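You operate a simulated robot arm through the tools that you are given. There is no shell and no other tool.

You run a simulated two-armed robot. Do the job below in one go: nothing can be reset, and whatever is moved stays where it is left.

JOB
Fetch the blue filter and set it on the top of the side bench. Then stack the taped white carton marked "leads" from the top of the vice bench on top of the taped white carton labelled "caps". Then press the small white button two times. Then put the 17 mm chrome spanner from the black tool mat on the top of the vacuum packer. The order counts. Set down upright: blue filter.
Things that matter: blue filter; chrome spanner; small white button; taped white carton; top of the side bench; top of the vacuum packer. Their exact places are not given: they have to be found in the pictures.

It is judged by the outcome, as a careful person would: the job done as asked, and still so three seconds after it is handed in. It fails if anything else is knocked over, pushed out of place, dropped, spilled or broken. Lids that push on must go on centred and level and be pressed home; caps that screw on are set level and turned clockwise until they are tight.

ROBOT AND FRAMES
Two 7-joint arms with four-finger grippers on one trunk, on a base that moves. Base frame: it is fixed to the floor where the robot stands at the start and does not move with it; the origin is under the middle of the robot, x ahead of it, y to its left, z up; the surface under the hand at the start is at about z = 860. Lengths are in mm, angles in rad, forces in N, time in s.
The left shoulder is at the start at [40, 181, 1130], the right one opposite. With the tool pointing down near the work surface each hand reaches from about 320 to 840 mm from the robot's upright axis, wherever it stands, measured 20 degrees to its own side. Places, roughly: blue filter (6x6x10 cm) [600, -200, 900]; chrome spanner [-2250, 1500, 1000]; small white button [-2300, 1700, 1100]; taped white carton [-2500, 4750, 1000]; top of the side bench [500, 4400, 900]; top of the vacuum packer [-2700, -500, 900]. Payload 3.67 kg a hand.
Tool frame (each hand has its own): the origin (TCP) lies between the finger pads and is the grasp point; the fingertips stand 28 mm ahead of it; z points along the fingers, y is the line along which they close. The gripper opens to 112 mm; its body begins 73 mm behind the TCP.
Orientation is that of the tool frame in the base frame, as a unit quaternion [x, y, z, w]. With the fingers straight down and closing along the base's y, the tool's x points along the base's -x, its y along +y and its z along -z.

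CONTROLS
- The arms move only by the tool apply_moves. It takes "left_steps", "right_steps" or both (then of equal length, played together; a hand with none holds still); each is a list of rows, each an object of numbers (a shift or turn left out is 0, a gripper value left out holds the last): "dx", "dy", "dz": the shift along the base's x, y, z in units of 30 mm (1.0 is 30 mm); "wx", "wy", "wz": the turn, a rotation vector about the base's x, y, z in units of 4 degrees (1.0 is 4 degrees); "hand": the opening in per cent of the stroke, from 0 (shut) to 100 (fully open). In form: [{"dx": .., "dy": .., "dz": .., "wx": .., "wy": .., "wz": .., "hand": ..}, ...]. A call has 1 to 20 rows; each row shifts and turns the commanded pose from where the row before left it. A call with a number of a shift or a turn outside -1 to 1 is refused whole. Each row takes 0.2 s and may step no farther than 50 mm and 0.15 rad from the row before; otherwise, or with a gripper value out of range, the whole call is refused. Where a pose cannot be reached the arm comes as near as it can. A force on the tool above 40 N (or 10 N above the force at the start of the call, whichever is more), or a blocked arm, ends the call early, and 0.2 s more pass. The fingers move at their own pace (about 72.4 mm/s each) and stop on an object; they squeeze with about 21 N. The grip force told is the motor's: it shows also when the fingers shut on nothing. Time passes only in rows, and 0.2 s behind the last, so rows that do not move let the fingers close. It gives the time, the measured TCP pose, the force on the tool (base axes), the opening and the grip force at its end, in the units of the frame above (readings bear some noise), with the torque about the TCP (base axes, N m) and any sound that the robot's microphone picked up.
- Cameras (640 x 400 px; columns grow to the right, rows downward): "scene" is now at [108.6, -19, 1363]; the picture's right is [-0.24, -0.97, 0.00], its down [-0.52, 0.12, -0.85] and it looks along [0.82, -0.20, -0.53] (base axes); focal length 266 px, centre (320, 200). "left" rides on the left gripper at [60, 18, -104] in its tool frame; the picture's right is [-0.29, 0.96, 0.00], its down [-0.80, -0.24, -0.55] and it looks along [-0.53, -0.16, 0.83] (tool axes); focal length 234 px, centre (320, 200). "right" rides on the right gripper at [60, -18, -104] in its tool frame; the picture's right is [0.29, 0.96, 0.00], its down [-0.80, 0.24, -0.55] and it looks along [-0.53, 0.16, 0.83] (tool axes); focal length 234 px, centre (320, 200).
- grab_frame(camera): a new picture of that camera. It takes no simulated time.
- slide_trunk(by): moves the trunk up (or, below 0, down) by that many mm; the arms and the scene camera ride with it, the base frame stays. It gives what a move gives, with no picture.
- base_move(legs): drives the robot by 1 to 6 legs, each [ahead, left, turn to the left] in mm, mm and rad, along the robot's own axes; the way and the turn of a leg run together, so that a leg with both is an arc; at most 1500 mm and 3.142 rad a leg. The arms and the cameras ride along, it lands a little off, and it stops where it bumps. It gives what a move gives.
- pan_tilt(pan, tilt): turns the head with the scene camera to pan (to the left, within 1.501 rad either way) and tilt (down, from -0.506 to 1.204), counted from straight ahead of the robot. It gives what a move gives.
- point_at(camera, pixels): there is no depth. For up to 12 entries [column, row, z] of the newest picture of that camera ("zoom" is the newest enlarged one), the place [x, y] in the base frame at which the ray of that pixel passes the height z, good to about 2 mm. It takes no simulated time.
- inspect(camera, box): a new picture of the part [left, top, right, bottom] of that camera's present view, enlarged. It takes no simulated time.
- hand_in(): hands the job in; it is judged then, once.

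Unless the task says otherwise, let go and move clear before handing in.

The tools are called by a JSON object that holds its "op" and its "data". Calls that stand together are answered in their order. apply_moves: Moves the arms, as the interface text tells. Its arguments: {"type":"object","properties":{"left_steps":{"type":"array"},"right_steps":{"type":"array"}},"required":[]} The other tools are called the same way: slide_trunk (by) moves the trunk up or down; base_move (legs) drives the base; pan_tilt (pan, tilt) turns the head that bears the scene camera; grab_frame (camera) takes a picture; point_at (camera, pixels) gives the place at which the rays of pixels pass given heights; inspect (camera, box) takes an enlarged picture of a part of a camera's view; hand_in () hands the job in.

At the start:

```text
time: 0.0
left_tool_pos: [422.4, 72.1, 1097.4]
left_orientation: [-0.001, 1.0, 0.001, 0.001]
left_wrist_force: [-0.1, 0.6, 0.8]
left_wrist_torque: [-0.02, 0.01, 0.02]
left_grip_width: 111.8
left_grasp_force: 0.1
right_tool_pos: [454.5, -364.6, 1077.2]
right_orientation: [-0.001, 1.0, 0.001, 0.0]
right_wrist_force: [-0.1, -0.5, -0.1]
right_wrist_torque: [-0.03, -0.02, 0.01]
right_grip_width: 111.8
right_grasp_force: 0.0
trunk travel left (down, up): [-250.0, 264.0]
robot x, y, heading: [0.9, -0.2, 0.003]
head pan, tilt (commanded): [-0.237, 0.559]
```

scene: 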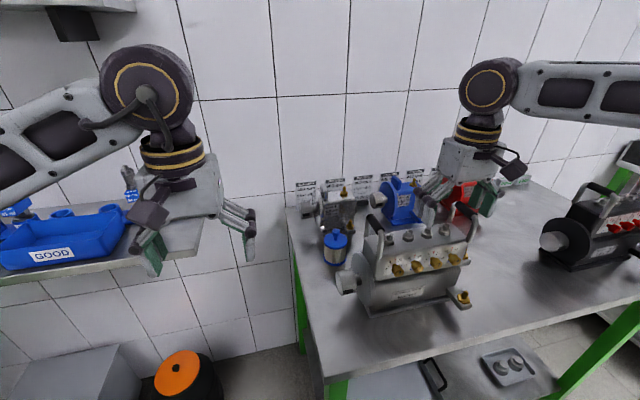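
right: 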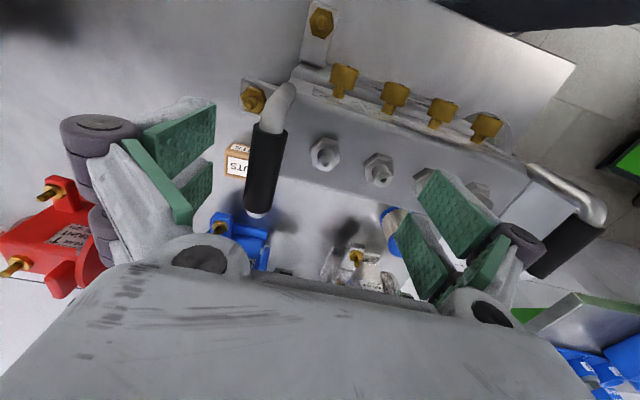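
left: 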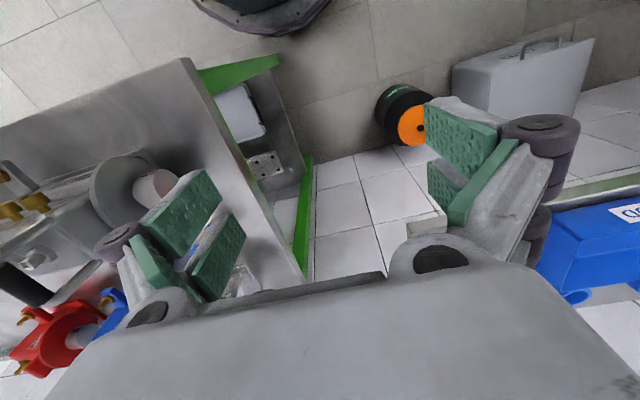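

The scene picture shows a small blue-and-chrome cylinder near (335,245) and a larger blue object near (400,200) behind a silver valve manifold. I'll zoom in on that part before moving.

{"op": "inspect", "data": {"camera": "scene", "box": [280, 160, 480, 320]}}

{"op": "grab_frame", "data": {"camera": "scene"}}

```text
2.50 times, centred on (380, 240) of scene
```

zoom: 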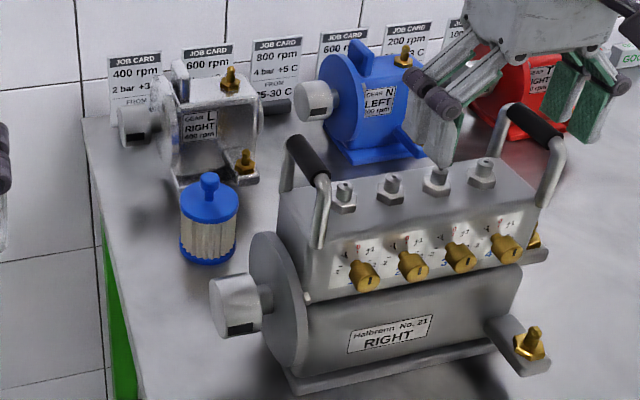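

```text
taken
```

scene: 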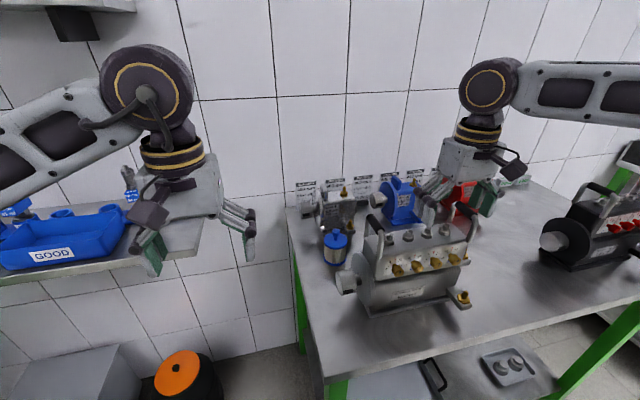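

The blue filter is the canister with a knob at zoom (208,215), to the left of the manifold and in front of the grey gear "L". I'll find where it stands and how tall it is.

{"op": "point_at", "data": {"camera": "zoom", "pixels": [[207, 262, 860], [207, 245, 860], [210, 175, 960], [208, 205, 930], [180, 250, 860], [235, 250, 860], [250, 320, 900], [250, 240, 900], [100, 390, 860], [85, 125, 860], [240, 185, 860], [175, 185, 860]]}}

{"op": "inspect", "data": {"camera": "right", "box": [200, 180, 460, 300]}}

```text
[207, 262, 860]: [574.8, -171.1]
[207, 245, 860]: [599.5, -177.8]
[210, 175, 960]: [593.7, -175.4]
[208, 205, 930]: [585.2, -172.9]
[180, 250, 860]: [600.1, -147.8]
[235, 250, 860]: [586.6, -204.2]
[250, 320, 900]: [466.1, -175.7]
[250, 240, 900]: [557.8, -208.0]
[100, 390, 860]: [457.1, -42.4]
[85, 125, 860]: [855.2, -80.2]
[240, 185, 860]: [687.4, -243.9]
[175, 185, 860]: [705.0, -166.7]
```

```text
2.46 times, centred on (330, 240) of right
```

zoom: 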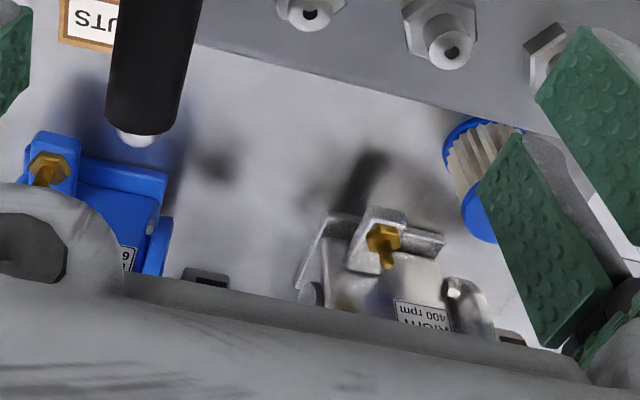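

The filter is about 58 mm across and stands at about [602,-178] on z≈860, with its knob top near z≈955. I'll raise the right hand and carry it over the filter to look straight down.

{"op": "apply_moves", "data": {"right_steps": [{"dz": 1, "hand": 100}, {"dz": 1}, {"dx": 0.7, "dy": 0.9}, {"dx": 0.7, "dy": 0.9}, {"dx": 0.7, "dy": 0.9}, {"dx": 0.7, "dy": 0.9}, {"dx": 0.7, "dy": 0.9}, {"dx": 0.7, "dy": 0.9}, {"dx": 0.7, "dy": 0.8}, {}]}}

{"op": "grab_frame", "data": {"camera": "right"}}

{"op": "grab_frame", "data": {"camera": "scene"}}

```text
time: 2.2
left_tool_pos: [422.2, 71.8, 1098.1]
left_orientation: [0.0, 1.0, 0.0, 0.0]
left_wrist_force: [-0.4, 0.6, -0.1]
left_wrist_torque: [-0.02, 0.0, -0.01]
left_grip_width: 112.1
left_grasp_force: 0.0
right_tool_pos: [601.7, -177.7, 1136.7]
right_orientation: [0.0, 1.0, 0.0, 0.001]
right_wrist_force: [-0.5, 0.0, -0.2]
right_wrist_torque: [0.0, 0.0, 0.0]
right_grip_width: 111.7
right_grasp_force: 0.0
trunk travel left (down, up): [-250.0, 264.0]
robot x, y, heading: [0.8, 1.5, 0.002]
head pan, tilt (commanded): [-0.237, 0.559]
```

```text
taken
```

right: 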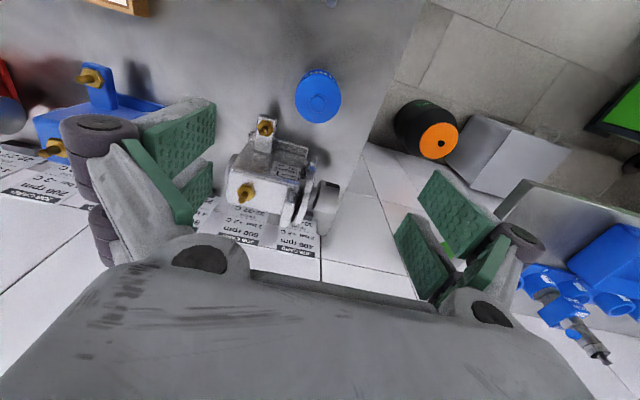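

```text
taken
```

scene: 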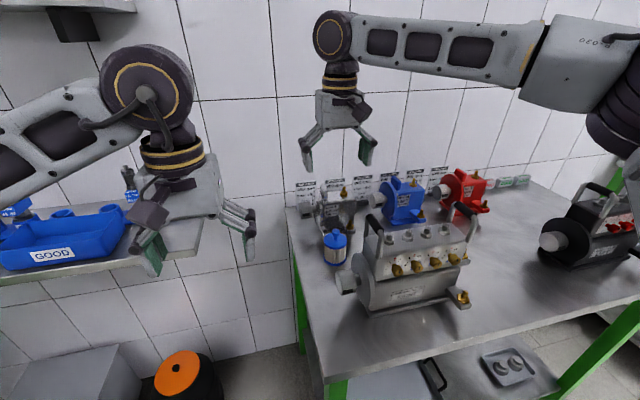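

The right wrist camera now sees the filter from above at (318,97), clear on all sides except the gear behind it at (270,175). I'll get coordinates from this view.

{"op": "point_at", "data": {"camera": "right", "pixels": [[318, 103, 955], [318, 97, 935], [295, 97, 935], [341, 97, 935], [318, 71, 935], [318, 123, 935], [318, 97, 860], [300, 185, 960], [268, 130, 960], [325, 185, 900]]}}

{"op": "inspect", "data": {"camera": "right", "box": [200, 40, 440, 190]}}

{"op": "inspect", "data": {"camera": "scene", "box": [290, 190, 410, 310]}}

```text
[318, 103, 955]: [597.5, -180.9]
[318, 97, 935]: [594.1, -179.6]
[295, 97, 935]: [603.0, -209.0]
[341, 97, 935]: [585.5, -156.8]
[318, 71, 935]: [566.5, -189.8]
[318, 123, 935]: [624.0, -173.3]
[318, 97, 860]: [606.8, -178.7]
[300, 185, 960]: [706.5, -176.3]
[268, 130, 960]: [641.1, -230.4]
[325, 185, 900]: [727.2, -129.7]
```

```text
2.67 times, centred on (320, 115) of right
```

zoom: 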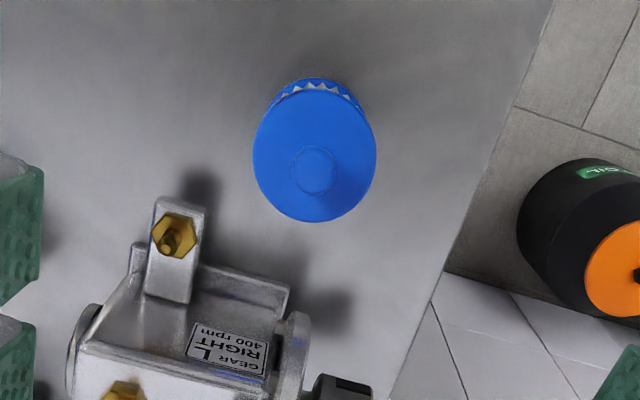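

```text
3.33 times, centred on (350, 250) of scene
```

zoom: 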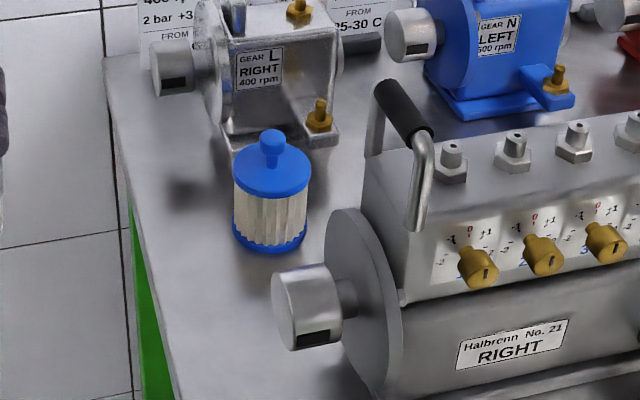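

The filter axis is at about [598,-179] with its top at z≈957. The gear's brass stud is near [655,-235,918], so I'll bias the hand slightly towards -x. I'll lower to z≈1010 first and check the alignment.

{"op": "apply_moves", "data": {"right_steps": [{"dx": -0.25, "dy": -0.04, "dz": -1}, {"dz": -1}, {"dz": -1}, {"dz": -1}, {"dz": -0.2}, {}]}}

{"op": "grab_frame", "data": {"camera": "right"}}

{"op": "inspect", "data": {"camera": "scene", "box": [270, 160, 430, 320]}}

{"op": "grab_frame", "data": {"camera": "left"}}

```text
time: 3.6
left_tool_pos: [423.4, 72.1, 1097.2]
left_orientation: [-0.001, 1.0, 0.0, 0.0]
left_wrist_force: [-0.7, -0.3, 0.4]
left_wrist_torque: [-0.01, -0.02, 0.01]
left_grip_width: 112.1
left_grasp_force: 0.0
right_tool_pos: [596.1, -179.8, 1010.5]
right_orientation: [0.0, 1.0, 0.0, 0.0]
right_wrist_force: [0.0, -0.6, 0.7]
right_wrist_torque: [0.02, 0.0, 0.02]
right_grip_width: 111.9
right_grasp_force: 0.0
trunk travel left (down, up): [-250.0, 264.0]
robot x, y, heading: [-0.8, -0.5, -0.002]
head pan, tilt (commanded): [-0.237, 0.559]
```

```text
taken
```

right: 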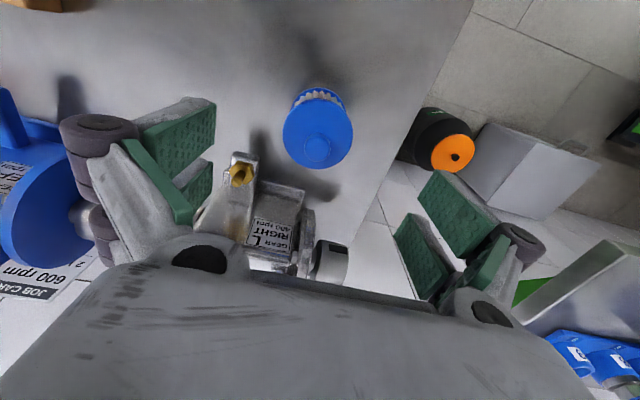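

```text
2.50 times, centred on (350, 240) of scene
```

zoom: 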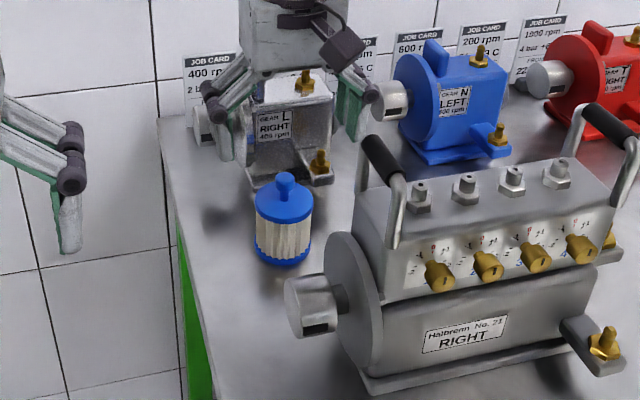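

```text
taken
```

left: 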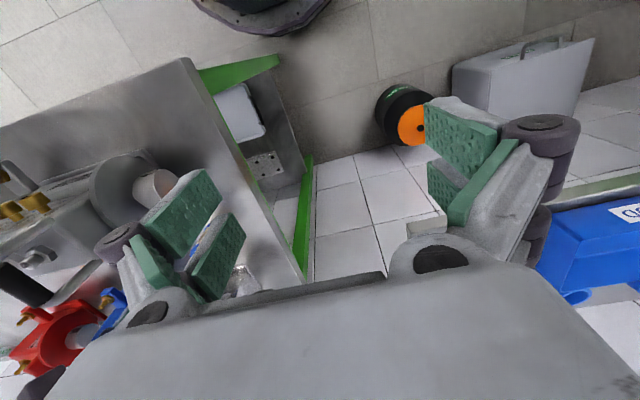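

The wrist camera shows the lid centred near (318,127) with its knob at (318,148). I'll check these against the TCP before going lower.

{"op": "point_at", "data": {"camera": "right", "pixels": [[318, 146, 957], [283, 130, 935], [353, 130, 935], [318, 165, 935], [240, 172, 918], [232, 152, 900]]}}

```text
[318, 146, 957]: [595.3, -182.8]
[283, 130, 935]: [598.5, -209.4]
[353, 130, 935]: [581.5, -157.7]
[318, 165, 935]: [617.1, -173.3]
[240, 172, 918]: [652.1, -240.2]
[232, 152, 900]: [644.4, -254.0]
```

The filter centre is within about 4 mm of the TCP, and the nearest stud at x≈644 clears the fingers, which reach x≈628. I'll lower to z≈905 and close.

{"op": "apply_moves", "data": {"right_steps": [{"dx": -0.1, "dz": -0.7}, {"dz": -0.7}, {"dz": -0.7}, {"dz": -0.7}, {"dz": -0.7}, {}, {"hand": 40}, {"hand": 20}, {}, {}]}}

{"op": "grab_frame", "data": {"camera": "right"}}

{"op": "inspect", "data": {"camera": "scene", "box": [270, 160, 430, 320]}}

```text
time: 5.8
left_tool_pos: [422.5, 72.0, 1096.4]
left_orientation: [0.001, 1.0, 0.0, 0.0]
left_wrist_force: [0.3, 0.3, 0.4]
left_wrist_torque: [0.03, 0.0, -0.02]
left_grip_width: 111.9
left_grasp_force: 0.1
right_tool_pos: [594.6, -181.7, 903.7]
right_orientation: [-0.001, 1.0, 0.0, 0.001]
right_wrist_force: [0.9, 0.4, 0.5]
right_wrist_torque: [0.03, -0.01, 0.0]
right_grip_width: 58.4
right_grasp_force: 21.6
trunk travel left (down, up): [-250.0, 264.0]
robot x, y, heading: [0.6, 0.5, 0.0]
head pan, tilt (commanded): [-0.237, 0.559]
```

```text
taken
```

right: 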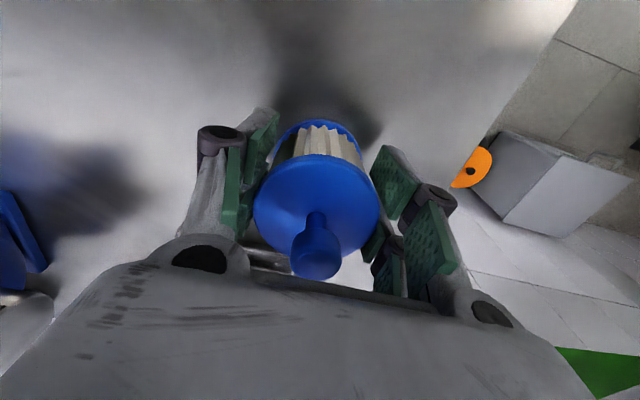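

```text
2.50 times, centred on (350, 240) of scene
```

zoom: 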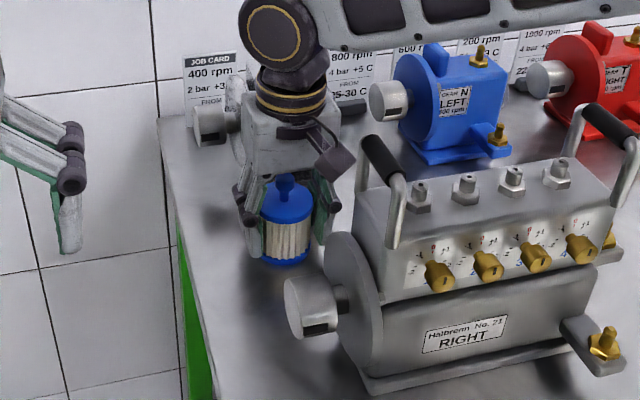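

The grip has the filter: opening 58.4 mm, force 21.6 N, and the picture shows it between the pads. I'll lift it straight up.

{"op": "apply_moves", "data": {"right_steps": [{"dz": 0.5, "hand": 20}, {"dz": 0.7}, {"dz": 1}, {"dz": 1}, {"dz": 1}, {"dz": 1}, {"dz": 1}, {"dz": 1}, {"dz": 1}, {}]}}

{"op": "grab_frame", "data": {"camera": "right"}}

{"op": "grab_frame", "data": {"camera": "scene"}}

```text
time: 8.0
left_tool_pos: [423.2, 72.2, 1097.2]
left_orientation: [0.0, 1.0, 0.0, 0.0]
left_wrist_force: [-0.3, 1.0, 0.6]
left_wrist_torque: [0.03, -0.02, -0.04]
left_grip_width: 112.0
left_grasp_force: 0.1
right_tool_pos: [591.2, -180.2, 1150.2]
right_orientation: [0.0, 1.0, 0.0, -0.001]
right_wrist_force: [0.1, -0.3, -1.6]
right_wrist_torque: [0.03, 0.04, 0.01]
right_grip_width: 58.5
right_grasp_force: 20.9
trunk travel left (down, up): [-250.0, 264.0]
robot x, y, heading: [3.0, -3.3, 0.002]
head pan, tilt (commanded): [-0.237, 0.559]
```

```text
taken
```

right: 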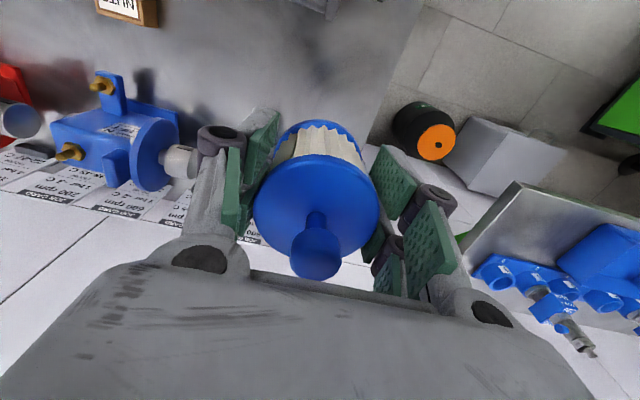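

```text
taken
```

scene: 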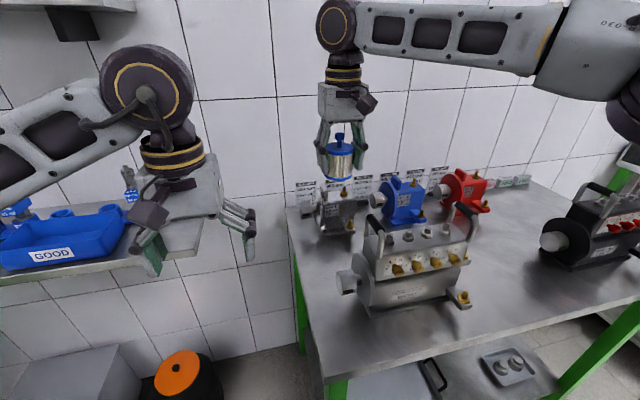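

The filter is lifted and held upright (58.5 mm, 20.9 N). I'll draw both hands in closer, then turn the head to look along the way to the side bench.

{"op": "apply_moves", "data": {"right_steps": [{"dx": -1, "hand": 20}, {"dx": -1}, {"dx": -1}, {"dx": -1}, {"dx": -1}, {"dx": -0.6}], "left_steps": [{"dx": -0.5, "dz": 0.3}, {"dx": -0.5, "dz": 0.3}, {"dx": 0, "dz": 0.3}, {"dx": 0, "dz": 0.3}, {"dz": 0.3}, {}]}}

{"op": "pan_tilt", "data": {"pan": 1.0, "tilt": 0.35}}

{"op": "grab_frame", "data": {"camera": "scene"}}

{"op": "pan_tilt", "data": {"pan": 1.5, "tilt": 0.35}}

{"op": "grab_frame", "data": {"camera": "scene"}}

```text
time: 9.4
left_tool_pos: [391.3, 73.6, 1142.5]
left_orientation: [0.001, 1.0, 0.0, 0.0]
left_wrist_force: [1.5, 0.2, 0.1]
left_wrist_torque: [-0.01, -0.03, 0.0]
left_grip_width: 112.0
left_grasp_force: 0.2
right_tool_pos: [423.6, -179.0, 1154.3]
right_orientation: [0.0, 1.0, 0.0, 0.0]
right_wrist_force: [-0.2, 0.2, -1.5]
right_wrist_torque: [-0.02, -0.03, -0.02]
right_grip_width: 58.7
right_grasp_force: 20.8
trunk travel left (down, up): [-250.0, 264.0]
robot x, y, heading: [-0.8, 0.2, -0.002]
head pan, tilt (commanded): [-0.237, 0.559]
```

```text
time: 10.8
left_tool_pos: [392.8, 73.3, 1141.7]
left_orientation: [0.0, 1.0, 0.001, 0.0]
left_wrist_force: [-0.7, 0.0, -0.4]
left_wrist_torque: [0.02, 0.01, -0.01]
left_grip_width: 111.8
left_grasp_force: 0.0
right_tool_pos: [423.6, -181.1, 1153.1]
right_orientation: [0.001, 1.0, 0.001, 0.0]
right_wrist_force: [-0.3, -0.4, -0.7]
right_wrist_torque: [-0.03, -0.01, 0.01]
right_grip_width: 58.7
right_grasp_force: 21.0
trunk travel left (down, up): [-250.0, 264.0]
robot x, y, heading: [0.9, 1.2, 0.001]
head pan, tilt (commanded): [1.0, 0.351]
```

```text
taken
```

scene: 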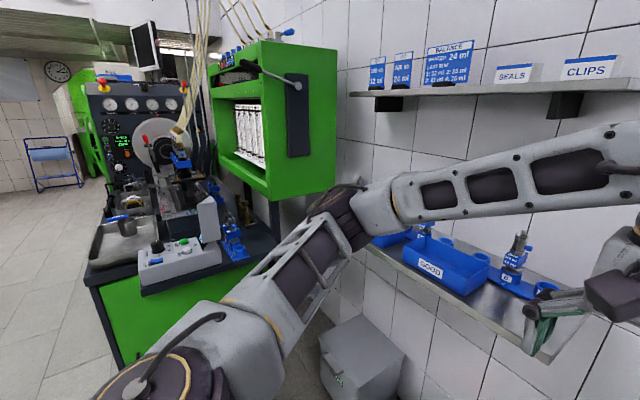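

```text
time: 11.8
left_tool_pos: [392.6, 74.4, 1142.2]
left_orientation: [-0.001, 1.0, 0.0, 0.0]
left_wrist_force: [-0.6, -0.1, 0.4]
left_wrist_torque: [-0.01, 0.02, -0.02]
left_grip_width: 112.0
left_grasp_force: 0.0
right_tool_pos: [423.6, -181.4, 1154.1]
right_orientation: [0.001, 1.0, 0.0, -0.001]
right_wrist_force: [-0.7, -0.5, -1.3]
right_wrist_torque: [0.03, -0.01, 0.02]
right_grip_width: 58.8
right_grasp_force: 21.0
trunk travel left (down, up): [-250.0, 264.0]
robot x, y, heading: [-3.9, -0.2, 0.002]
head pan, tilt (commanded): [1.499, 0.351]
```

```text
taken
```

scene: 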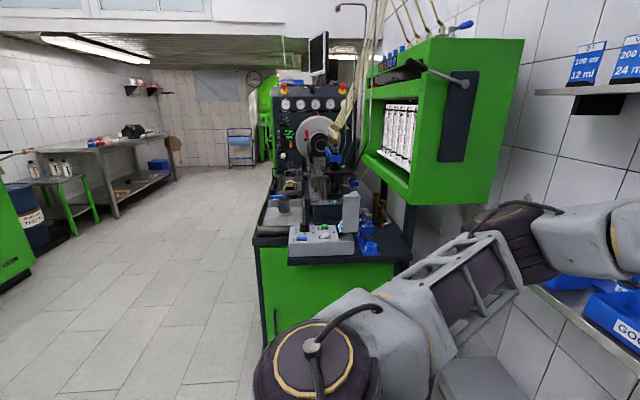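

Looking along +y, there is a green test machine at column 250-500 and an open aisle on its left at columns 60-260. I'll zoom in and measure the floor so I can plan the drive.

{"op": "inspect", "data": {"camera": "scene", "box": [200, 60, 420, 200]}}

{"op": "point_at", "data": {"camera": "scene", "pixels": [[263, 340, 0], [257, 245, 860], [245, 168, 0], [120, 215, 0], [75, 235, 0], [30, 265, 0], [0, 292, 0], [160, 182, 0], [260, 165, 0], [390, 240, 860]]}}

{"op": "inspect", "data": {"camera": "scene", "box": [0, 80, 220, 300]}}

```text
2.86 times, centred on (310, 130) of scene
```

zoom: 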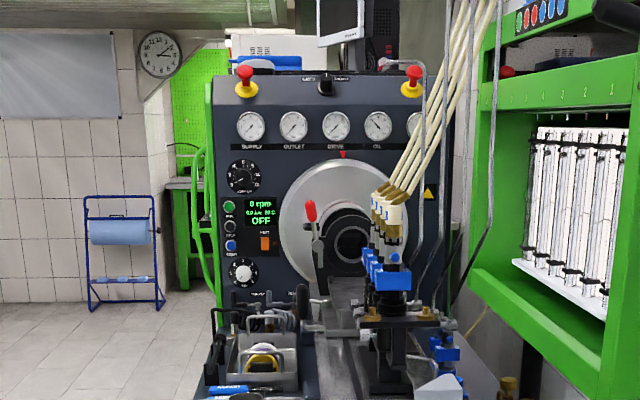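

```text
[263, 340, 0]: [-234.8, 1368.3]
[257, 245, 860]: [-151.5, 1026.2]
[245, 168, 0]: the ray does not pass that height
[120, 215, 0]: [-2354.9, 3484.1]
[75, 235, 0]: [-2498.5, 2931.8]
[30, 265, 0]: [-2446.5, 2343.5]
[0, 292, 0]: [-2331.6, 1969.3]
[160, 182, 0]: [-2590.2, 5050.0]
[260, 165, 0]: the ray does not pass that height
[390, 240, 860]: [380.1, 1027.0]
```

```text
1.82 times, centred on (110, 190) of scene
```

zoom: 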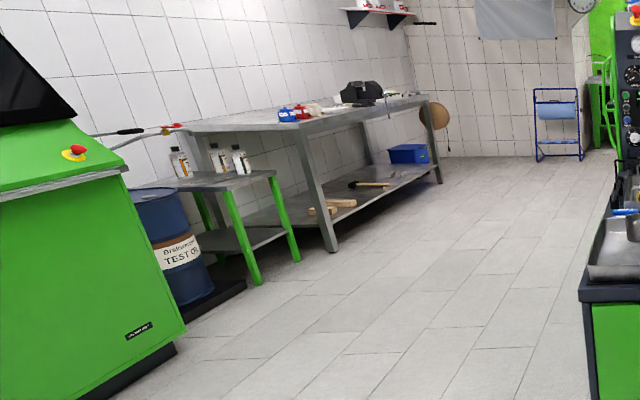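

The aisle runs roughly between x≈-2330 and x≈-235. I'll check the right rear side as well before backing out.

{"op": "pan_tilt", "data": {"pan": -1.5, "tilt": 0.35}}

{"op": "grab_frame", "data": {"camera": "scene"}}

```text
time: 14.4
left_tool_pos: [392.3, 73.6, 1142.2]
left_orientation: [0.001, 1.0, -0.001, 0.0]
left_wrist_force: [-0.1, -1.8, 0.0]
left_wrist_torque: [-0.02, 0.0, 0.01]
left_grip_width: 111.9
left_grasp_force: 0.1
right_tool_pos: [424.2, -180.9, 1154.0]
right_orientation: [0.0, 1.0, 0.0, 0.0]
right_wrist_force: [-0.7, 0.0, -1.8]
right_wrist_torque: [-0.03, -0.03, 0.0]
right_grip_width: 58.8
right_grasp_force: 21.1
trunk travel left (down, up): [-250.0, 264.0]
robot x, y, heading: [1.6, -1.5, -0.0]
head pan, tilt (commanded): [-1.499, 0.351]
```

```text
taken
```

scene: 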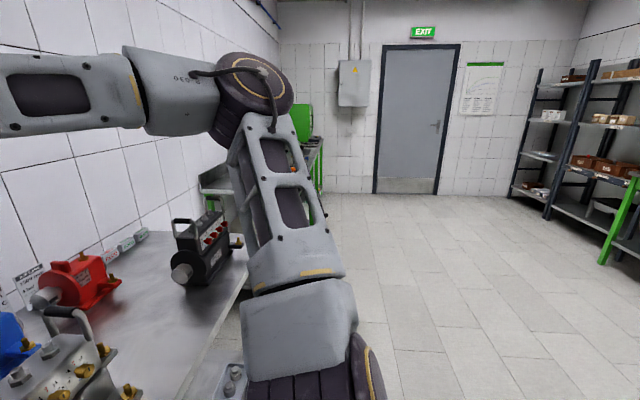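

The floor behind and to the right is clear. I'll back straight out 1000 mm and turn left to face +y.

{"op": "base_move", "data": {"legs": [[-1000, 0, 0], [0, 0, 1.571]]}}

{"op": "pan_tilt", "data": {"pan": 0, "tilt": 0.3}}

{"op": "grab_frame", "data": {"camera": "scene"}}

```text
time: 23.8
left_tool_pos: [-1063.1, 391.8, 1141.5]
left_orientation: [-0.697, 0.717, 0.0, 0.001]
left_wrist_force: [-0.6, -0.3, -0.2]
left_wrist_torque: [-0.01, 0.01, -0.01]
left_grip_width: 112.2
left_grasp_force: 0.0
right_tool_pos: [-808.1, 417.0, 1154.5]
right_orientation: [-0.697, 0.717, 0.0, 0.0]
right_wrist_force: [0.5, 0.2, -1.4]
right_wrist_torque: [0.01, -0.01, 0.02]
right_grip_width: 58.5
right_grasp_force: 21.2
trunk travel left (down, up): [-250.0, 264.0]
robot x, y, heading: [-1000.6, 1.1, 1.542]
head pan, tilt (commanded): [-1.499, 0.351]
```

```text
time: 25.4
left_tool_pos: [-1062.1, 392.6, 1141.4]
left_orientation: [-0.696, 0.718, 0.0, 0.001]
left_wrist_force: [0.2, 0.6, -0.6]
left_wrist_torque: [-0.02, 0.0, -0.04]
left_grip_width: 112.4
left_grasp_force: 0.0
right_tool_pos: [-808.0, 416.4, 1154.6]
right_orientation: [-0.697, 0.717, 0.0, 0.0]
right_wrist_force: [0.2, -0.2, -1.5]
right_wrist_torque: [0.0, 0.01, -0.01]
right_grip_width: 58.5
right_grasp_force: 21.5
trunk travel left (down, up): [-250.0, 264.0]
robot x, y, heading: [-1000.3, -0.7, 1.541]
head pan, tilt (commanded): [0.0, 0.3]
```

```text
taken
```

scene: 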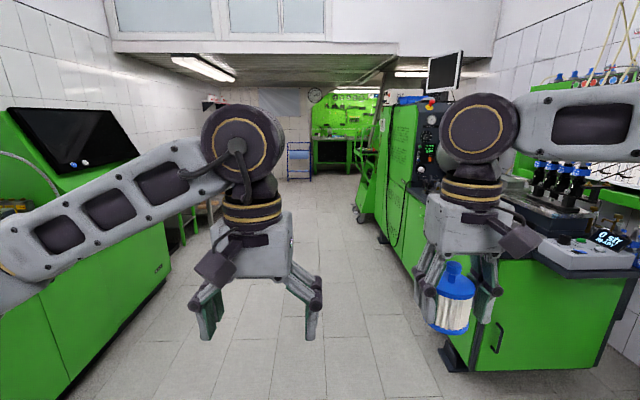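

The aisle ahead is clear. The left-hand console starts at about x≈-2000 and the test machine edge is at about x≈-235. I'll drive forward 2600 mm, correcting the small heading error, then look again.

{"op": "base_move", "data": {"legs": [[0, 0, 0.03], [1300, 0, 0], [1300, 0, 0]]}}

{"op": "grab_frame", "data": {"camera": "scene"}}

{"op": "pan_tilt", "data": {"pan": -0.7, "tilt": 0.3}}

{"op": "grab_frame", "data": {"camera": "scene"}}

{"op": "pan_tilt", "data": {"pan": 0.9, "tilt": 0.3}}

{"op": "grab_frame", "data": {"camera": "scene"}}

```text
time: 39.0
left_tool_pos: [-1132.0, 3010.1, 1141.5]
left_orientation: [0.721, -0.692, 0.0, -0.001]
left_wrist_force: [-0.3, 0.6, -0.7]
left_wrist_torque: [0.02, 0.01, -0.01]
left_grip_width: 112.3
left_grasp_force: 0.0
right_tool_pos: [-879.5, 3050.6, 1153.7]
right_orientation: [0.721, -0.693, 0.0, 0.0]
right_wrist_force: [-0.5, -0.5, -1.6]
right_wrist_torque: [0.0, 0.02, -0.02]
right_grip_width: 58.2
right_grasp_force: 20.8
trunk travel left (down, up): [-250.0, 264.0]
robot x, y, heading: [-1041.0, 2620.7, 1.611]
head pan, tilt (commanded): [0.0, 0.3]
```

```text
taken
```

scene: 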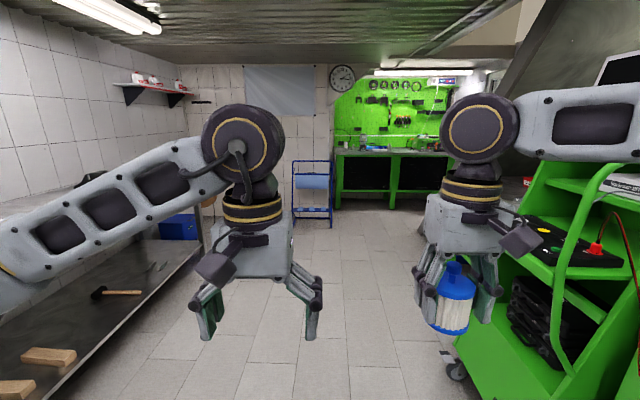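

```text
time: 40.0
left_tool_pos: [-1132.2, 3009.9, 1140.2]
left_orientation: [0.721, -0.693, 0.0, 0.0]
left_wrist_force: [-0.2, 0.1, -0.1]
left_wrist_torque: [-0.03, -0.02, -0.02]
left_grip_width: 112.0
left_grasp_force: 0.0
right_tool_pos: [-880.1, 3050.2, 1154.3]
right_orientation: [0.721, -0.692, 0.0, 0.001]
right_wrist_force: [0.1, 0.2, -0.8]
right_wrist_torque: [-0.03, -0.02, 0.01]
right_grip_width: 58.7
right_grasp_force: 20.8
trunk travel left (down, up): [-250.0, 264.0]
robot x, y, heading: [-1041.2, 2620.0, 1.613]
head pan, tilt (commanded): [-0.7, 0.3]
```

```text
taken
```

scene: 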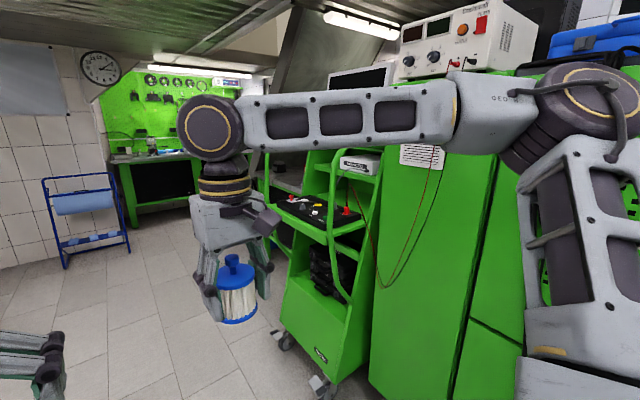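

```text
time: 41.7
left_tool_pos: [-1132.8, 3008.9, 1140.6]
left_orientation: [0.722, -0.692, 0.001, 0.001]
left_wrist_force: [0.6, -0.2, -0.3]
left_wrist_torque: [-0.04, -0.02, 0.0]
left_grip_width: 112.2
left_grasp_force: 0.1
right_tool_pos: [-878.8, 3050.4, 1154.2]
right_orientation: [0.721, -0.693, -0.001, 0.0]
right_wrist_force: [0.0, -0.5, -1.0]
right_wrist_torque: [-0.03, -0.03, -0.02]
right_grip_width: 58.4
right_grasp_force: 21.4
trunk travel left (down, up): [-250.0, 264.0]
robot x, y, heading: [-1041.4, 2622.6, 1.619]
head pan, tilt (commanded): [0.901, 0.3]
```

```text
taken
```

scene: 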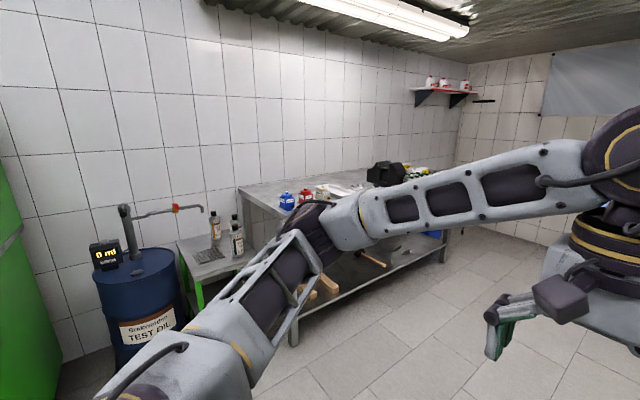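

I'm at about [-1041,2622]. A green cart stands to the right and the vice bench to the left. I'll look towards the right front to measure the cart and find the side bench.

{"op": "pan_tilt", "data": {"pan": -0.45, "tilt": 0.4}}

{"op": "grab_frame", "data": {"camera": "scene"}}

```text
time: 43.2
left_tool_pos: [-1133.2, 3010.1, 1142.3]
left_orientation: [0.721, -0.693, 0.001, 0.0]
left_wrist_force: [-0.5, 0.3, 0.0]
left_wrist_torque: [0.04, -0.01, 0.01]
left_grip_width: 112.2
left_grasp_force: 0.0
right_tool_pos: [-879.1, 3050.3, 1154.4]
right_orientation: [0.721, -0.693, 0.0, 0.0]
right_wrist_force: [-0.4, -0.3, -0.6]
right_wrist_torque: [-0.03, -0.04, -0.02]
right_grip_width: 58.1
right_grasp_force: 21.1
trunk travel left (down, up): [-250.0, 264.0]
robot x, y, heading: [-1044.5, 2619.1, 1.613]
head pan, tilt (commanded): [-0.45, 0.4]
```

```text
taken
```

scene: 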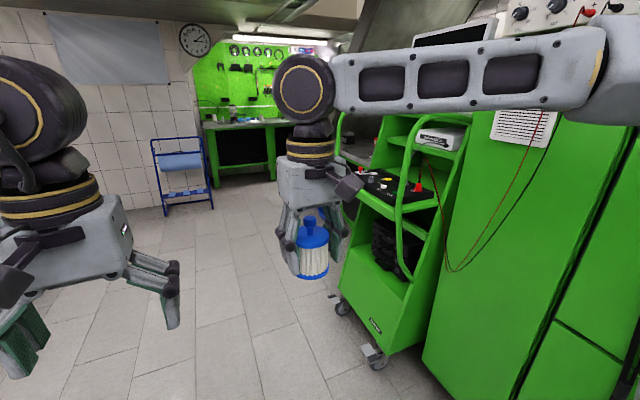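

{"op": "point_at", "data": {"camera": "scene", "pixels": [[375, 368, 0], [340, 308, 0], [424, 370, 0], [180, 215, 0], [215, 190, 0], [275, 180, 0], [342, 125, 1000]]}}

{"op": "inspect", "data": {"camera": "scene", "box": [260, 80, 460, 240]}}

```text
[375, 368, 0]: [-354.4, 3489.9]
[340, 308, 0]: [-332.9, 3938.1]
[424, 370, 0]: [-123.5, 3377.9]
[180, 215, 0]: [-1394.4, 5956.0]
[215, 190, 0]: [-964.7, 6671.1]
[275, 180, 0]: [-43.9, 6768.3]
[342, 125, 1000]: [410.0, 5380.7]
```

```text
2.50 times, centred on (360, 160) of scene
```

zoom: 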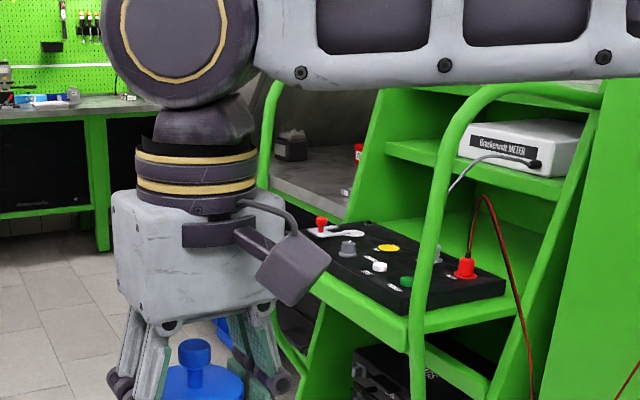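

The cart occupies x>-354 for y≈3490-3940, and a grey steel bench shows behind it at zoom (320,180). That fits the side bench. I'll drive 1800 mm further along the aisle and look right.

{"op": "base_move", "data": {"legs": [[0, 0, -0.04], [1000, 0, 0], [800, 0, 0]]}}

{"op": "pan_tilt", "data": {"pan": -1.4, "tilt": 0.4}}

{"op": "grab_frame", "data": {"camera": "scene"}}

```text
time: 53.1
left_tool_pos: [-1139.5, 4834.5, 1140.6]
left_orientation: [0.714, -0.7, 0.0, 0.0]
left_wrist_force: [-0.5, -0.1, 0.1]
left_wrist_torque: [0.01, 0.03, 0.0]
left_grip_width: 112.1
left_grasp_force: 0.0
right_tool_pos: [-885.7, 4872.2, 1155.0]
right_orientation: [0.714, -0.7, 0.0, 0.0]
right_wrist_force: [-0.2, 0.1, -1.2]
right_wrist_torque: [-0.02, 0.0, -0.02]
right_grip_width: 58.1
right_grasp_force: 21.0
trunk travel left (down, up): [-250.0, 264.0]
robot x, y, heading: [-1055.7, 4442.5, 1.59]
head pan, tilt (commanded): [-0.45, 0.4]
```

```text
time: 54.3
left_tool_pos: [-1139.4, 4834.3, 1142.3]
left_orientation: [0.714, -0.7, 0.0, 0.0]
left_wrist_force: [0.3, -0.1, -0.3]
left_wrist_torque: [0.0, -0.01, -0.01]
left_grip_width: 112.1
left_grasp_force: 0.0
right_tool_pos: [-884.9, 4870.7, 1153.5]
right_orientation: [0.714, -0.701, 0.0, 0.0]
right_wrist_force: [0.3, 0.2, -1.1]
right_wrist_torque: [-0.02, 0.03, 0.01]
right_grip_width: 58.0
right_grasp_force: 21.2
trunk travel left (down, up): [-250.0, 264.0]
robot x, y, heading: [-1056.3, 4442.2, 1.594]
head pan, tilt (commanded): [-1.4, 0.4]
```

```text
taken
```

scene: 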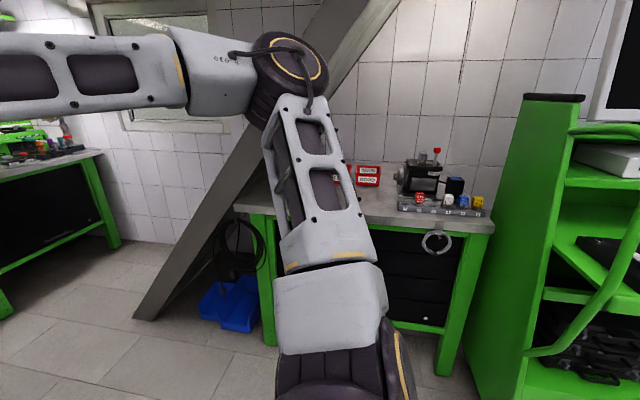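

The side bench is the green-legged steel bench at (365,215), with a dial instrument, coloured blocks and cards on it. I'll turn to face it and look with the head straight.

{"op": "base_move", "data": {"legs": [[0, 0, -1.59]]}}

{"op": "pan_tilt", "data": {"pan": 0, "tilt": 0.35}}

{"op": "grab_frame", "data": {"camera": "scene"}}

```text
time: 59.0
left_tool_pos: [-664.8, 4510.1, 1141.9]
left_orientation: [0.012, 1.0, 0.0, 0.001]
left_wrist_force: [0.1, 0.7, 0.7]
left_wrist_torque: [-0.02, 0.01, -0.02]
left_grip_width: 112.1
left_grasp_force: 0.0
right_tool_pos: [-639.1, 4254.8, 1154.6]
right_orientation: [0.01, 1.0, 0.0, 0.0]
right_wrist_force: [-0.2, 1.0, -1.6]
right_wrist_torque: [-0.01, 0.01, -0.01]
right_grip_width: 58.1
right_grasp_force: 21.1
trunk travel left (down, up): [-250.0, 264.0]
robot x, y, heading: [-1056.1, 4442.2, -0.024]
head pan, tilt (commanded): [-1.4, 0.4]
```

```text
time: 60.5
left_tool_pos: [-665.7, 4507.6, 1141.8]
left_orientation: [0.011, 1.0, 0.001, 0.0]
left_wrist_force: [0.2, -0.1, -0.6]
left_wrist_torque: [-0.01, 0.0, 0.0]
left_grip_width: 112.2
left_grasp_force: 0.1
right_tool_pos: [-638.6, 4253.6, 1154.1]
right_orientation: [0.011, 1.0, 0.0, 0.0]
right_wrist_force: [0.8, -0.3, -0.6]
right_wrist_torque: [0.04, -0.02, -0.04]
right_grip_width: 58.1
right_grasp_force: 21.4
trunk travel left (down, up): [-250.0, 264.0]
robot x, y, heading: [-1058.1, 4442.0, -0.024]
head pan, tilt (commanded): [0.0, 0.351]
```

```text
taken
```

scene: 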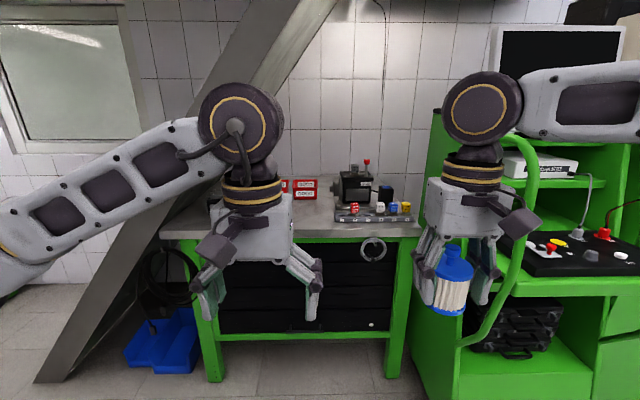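

The bench top runs from about (165,235) to (420,230). I'll measure its front edge and items, and zoom in on the surface.

{"op": "point_at", "data": {"camera": "scene", "pixels": [[165, 237, 880], [418, 235, 880], [300, 236, 880], [206, 382, 0], [393, 378, 0], [335, 222, 900], [410, 222, 900], [300, 200, 890], [350, 205, 890], [420, 238, 860]]}}

{"op": "inspect", "data": {"camera": "scene", "box": [150, 140, 440, 270]}}

```text
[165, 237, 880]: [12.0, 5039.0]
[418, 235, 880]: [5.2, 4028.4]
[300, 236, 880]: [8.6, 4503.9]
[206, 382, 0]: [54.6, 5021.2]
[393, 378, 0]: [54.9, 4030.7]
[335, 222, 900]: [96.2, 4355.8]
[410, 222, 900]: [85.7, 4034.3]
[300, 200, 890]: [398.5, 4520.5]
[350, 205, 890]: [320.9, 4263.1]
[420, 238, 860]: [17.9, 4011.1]
```

```text
2.21 times, centred on (295, 205) of scene
```

zoom: 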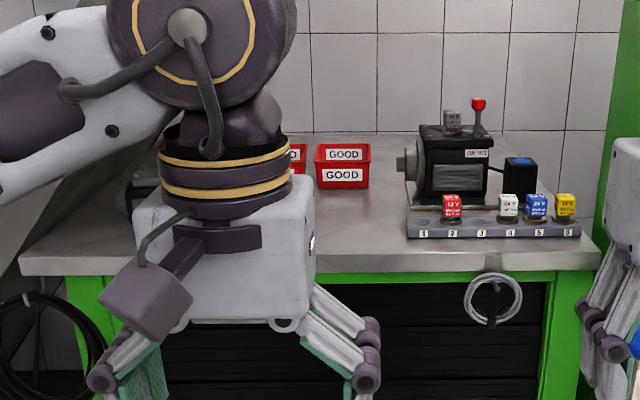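

The bench front edge is at x≈10 and spans y≈4030-5040. The front-middle is free, but the relay rack takes up y<4360. I'll check the strut on the left and the cart on the right for elbow clearance.

{"op": "pan_tilt", "data": {"pan": 0.6, "tilt": 0.35}}

{"op": "grab_frame", "data": {"camera": "scene"}}

{"op": "pan_tilt", "data": {"pan": -0.7, "tilt": 0.35}}

{"op": "grab_frame", "data": {"camera": "scene"}}

```text
time: 61.5
left_tool_pos: [-664.4, 4509.5, 1142.7]
left_orientation: [0.011, 1.0, 0.0, -0.001]
left_wrist_force: [0.1, 0.3, -0.3]
left_wrist_torque: [0.03, 0.0, -0.01]
left_grip_width: 111.9
left_grasp_force: 0.0
right_tool_pos: [-641.1, 4255.0, 1153.8]
right_orientation: [0.01, 1.0, 0.0, -0.001]
right_wrist_force: [-0.2, 0.1, -0.9]
right_wrist_torque: [0.01, 0.02, 0.0]
right_grip_width: 58.0
right_grasp_force: 20.8
trunk travel left (down, up): [-250.0, 264.0]
robot x, y, heading: [-1058.3, 4446.8, -0.02]
head pan, tilt (commanded): [0.6, 0.351]
```

```text
taken
```

scene: 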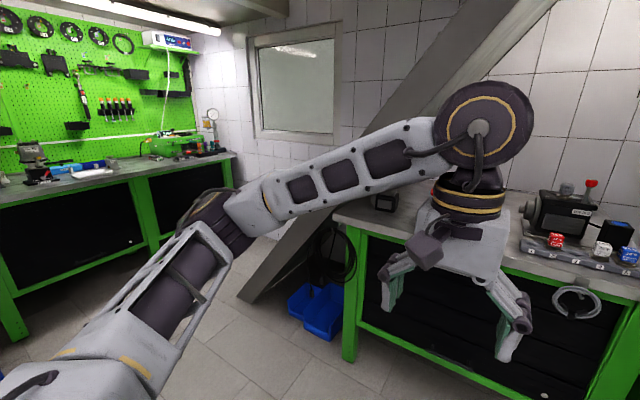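

```text
time: 63.0
left_tool_pos: [-665.2, 4509.0, 1141.6]
left_orientation: [0.011, 1.0, 0.0, 0.0]
left_wrist_force: [-0.4, -0.5, -0.7]
left_wrist_torque: [-0.02, 0.04, 0.01]
left_grip_width: 112.0
left_grasp_force: 0.2
right_tool_pos: [-640.0, 4255.1, 1154.0]
right_orientation: [0.011, 1.0, 0.0, 0.0]
right_wrist_force: [0.7, 1.1, -0.9]
right_wrist_torque: [0.0, -0.05, -0.01]
right_grip_width: 58.1
right_grasp_force: 21.2
trunk travel left (down, up): [-250.0, 264.0]
robot x, y, heading: [-1061.0, 4442.7, -0.025]
head pan, tilt (commanded): [-0.7, 0.351]
```

```text
taken
```

scene: 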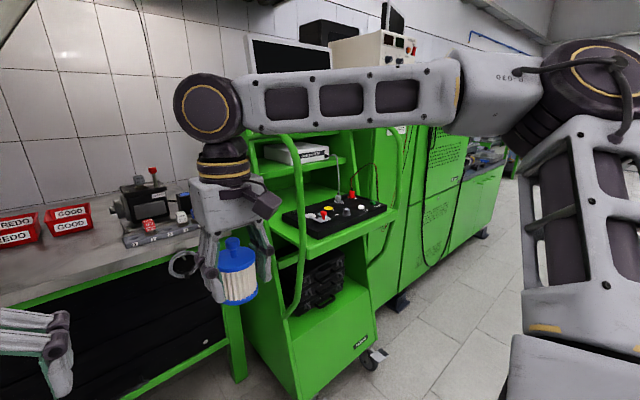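

The right elbow sits out to about 550 mm at my right side, so I need to shift left of the cart before going forward. I'll strafe left 220 mm and advance 300 mm, then re-measure the bench.

{"op": "base_move", "data": {"legs": [[0, 220, 0.024], [300, 0, 0]]}}

{"op": "pan_tilt", "data": {"pan": 0, "tilt": 0.45}}

{"op": "grab_frame", "data": {"camera": "scene"}}

```text
time: 66.5
left_tool_pos: [-359.6, 4736.1, 1141.7]
left_orientation: [0.005, 1.0, -0.001, 0.0]
left_wrist_force: [0.4, -1.0, 0.6]
left_wrist_torque: [-0.01, 0.0, 0.01]
left_grip_width: 112.0
left_grasp_force: 0.1
right_tool_pos: [-330.3, 4480.0, 1152.2]
right_orientation: [0.005, 1.0, 0.0, 0.0]
right_wrist_force: [0.4, 0.2, -1.6]
right_wrist_torque: [0.02, 0.01, 0.01]
right_grip_width: 57.9
right_grasp_force: 20.9
trunk travel left (down, up): [-250.0, 264.0]
robot x, y, heading: [-754.1, 4662.4, -0.012]
head pan, tilt (commanded): [-0.7, 0.351]
```

```text
time: 67.5
left_tool_pos: [-359.2, 4735.9, 1141.5]
left_orientation: [0.004, 1.0, 0.0, 0.0]
left_wrist_force: [1.2, -0.9, -0.1]
left_wrist_torque: [0.01, 0.04, 0.04]
left_grip_width: 111.8
left_grasp_force: 0.1
right_tool_pos: [-330.2, 4481.9, 1153.9]
right_orientation: [0.004, 1.0, 0.001, 0.0]
right_wrist_force: [1.1, 0.1, -1.2]
right_wrist_torque: [0.0, 0.03, -0.01]
right_grip_width: 58.3
right_grasp_force: 20.7
trunk travel left (down, up): [-250.0, 264.0]
robot x, y, heading: [-749.7, 4664.2, -0.007]
head pan, tilt (commanded): [0.0, 0.45]
```

```text
taken
```

scene: 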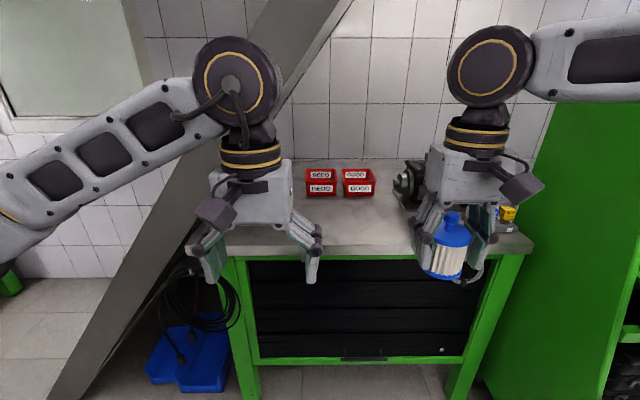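

The front middle of the bench, around (365,225), is clear up to the two red bins. I'll triangulate the bench height from the front-right corner using both views.

{"op": "point_at", "data": {"camera": "scene", "pixels": [[533, 249, 860], [533, 249, 880], [533, 249, 900], [365, 252, 880], [365, 256, 860], [365, 196, 880], [310, 196, 880], [220, 245, 880], [365, 225, 880], [420, 205, 900]]}}

{"op": "inspect", "data": {"camera": "scene", "box": [290, 150, 550, 280]}}

```text
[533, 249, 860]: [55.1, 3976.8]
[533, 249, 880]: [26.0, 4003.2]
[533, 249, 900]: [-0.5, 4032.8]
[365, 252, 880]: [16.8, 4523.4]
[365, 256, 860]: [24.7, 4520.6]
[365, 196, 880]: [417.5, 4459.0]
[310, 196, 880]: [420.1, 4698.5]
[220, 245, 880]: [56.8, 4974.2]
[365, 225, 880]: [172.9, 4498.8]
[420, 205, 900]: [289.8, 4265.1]
```

```text
2.46 times, centred on (420, 215) of scene
```

zoom: 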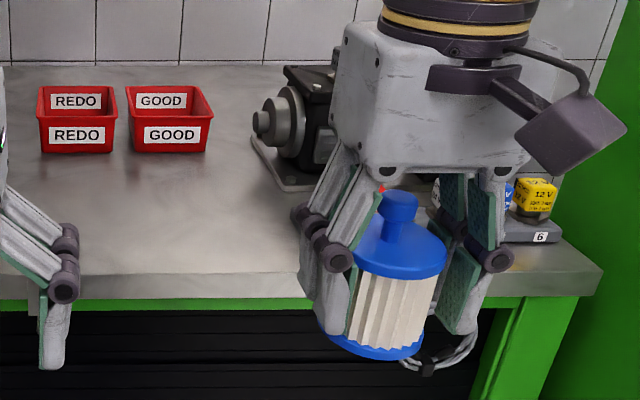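

The top surface works out at z≈900 with its front edge at x≈13. I'll drive ahead 300 mm so the right hand can reach the clear area in front of the "GOOD" bin.

{"op": "base_move", "data": {"legs": [[300, 0, 0.007]]}}

{"op": "grab_frame", "data": {"camera": "scene"}}

{"op": "grab_frame", "data": {"camera": "right"}}

```text
time: 69.6
left_tool_pos: [-64.7, 4740.8, 1142.7]
left_orientation: [-0.004, 1.0, 0.0, 0.0]
left_wrist_force: [0.0, 0.8, -0.4]
left_wrist_torque: [-0.01, 0.04, -0.01]
left_grip_width: 112.0
left_grasp_force: 0.0
right_tool_pos: [-32.0, 4487.1, 1155.1]
right_orientation: [-0.004, 1.0, 0.0, 0.0]
right_wrist_force: [0.6, -0.2, -1.4]
right_wrist_torque: [-0.01, 0.02, 0.02]
right_grip_width: 57.8
right_grasp_force: 20.8
trunk travel left (down, up): [-250.0, 264.0]
robot x, y, heading: [-458.5, 4664.0, 0.005]
head pan, tilt (commanded): [0.0, 0.45]
```

```text
taken
```

scene: 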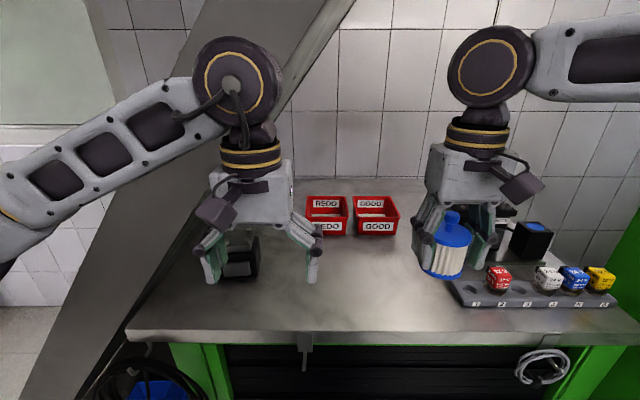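

```text
taken
```

right: 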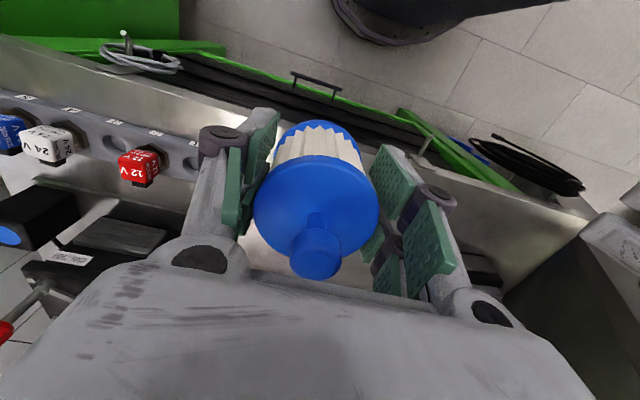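

The clear patch is around (350,285), between the red bins and the front edge, with the rack's left end at (450,292). I'll measure it.

{"op": "point_at", "data": {"camera": "scene", "pixels": [[350, 285, 900], [380, 285, 900], [448, 285, 915], [460, 305, 900], [375, 236, 900], [325, 236, 900], [350, 328, 900], [130, 328, 900], [245, 275, 900], [400, 290, 900]]}}

{"op": "point_at", "data": {"camera": "right", "pixels": [[195, 180, 900], [500, 200, 900], [190, 165, 915]]}}

```text
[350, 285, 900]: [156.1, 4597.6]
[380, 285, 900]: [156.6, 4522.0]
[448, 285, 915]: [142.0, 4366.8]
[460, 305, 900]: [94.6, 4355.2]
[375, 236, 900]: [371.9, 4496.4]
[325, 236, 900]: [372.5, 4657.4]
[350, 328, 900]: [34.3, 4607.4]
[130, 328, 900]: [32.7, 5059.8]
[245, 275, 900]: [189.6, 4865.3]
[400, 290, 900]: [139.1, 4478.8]
```

```text
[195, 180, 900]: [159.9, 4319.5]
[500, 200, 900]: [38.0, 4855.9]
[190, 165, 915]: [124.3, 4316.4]
```

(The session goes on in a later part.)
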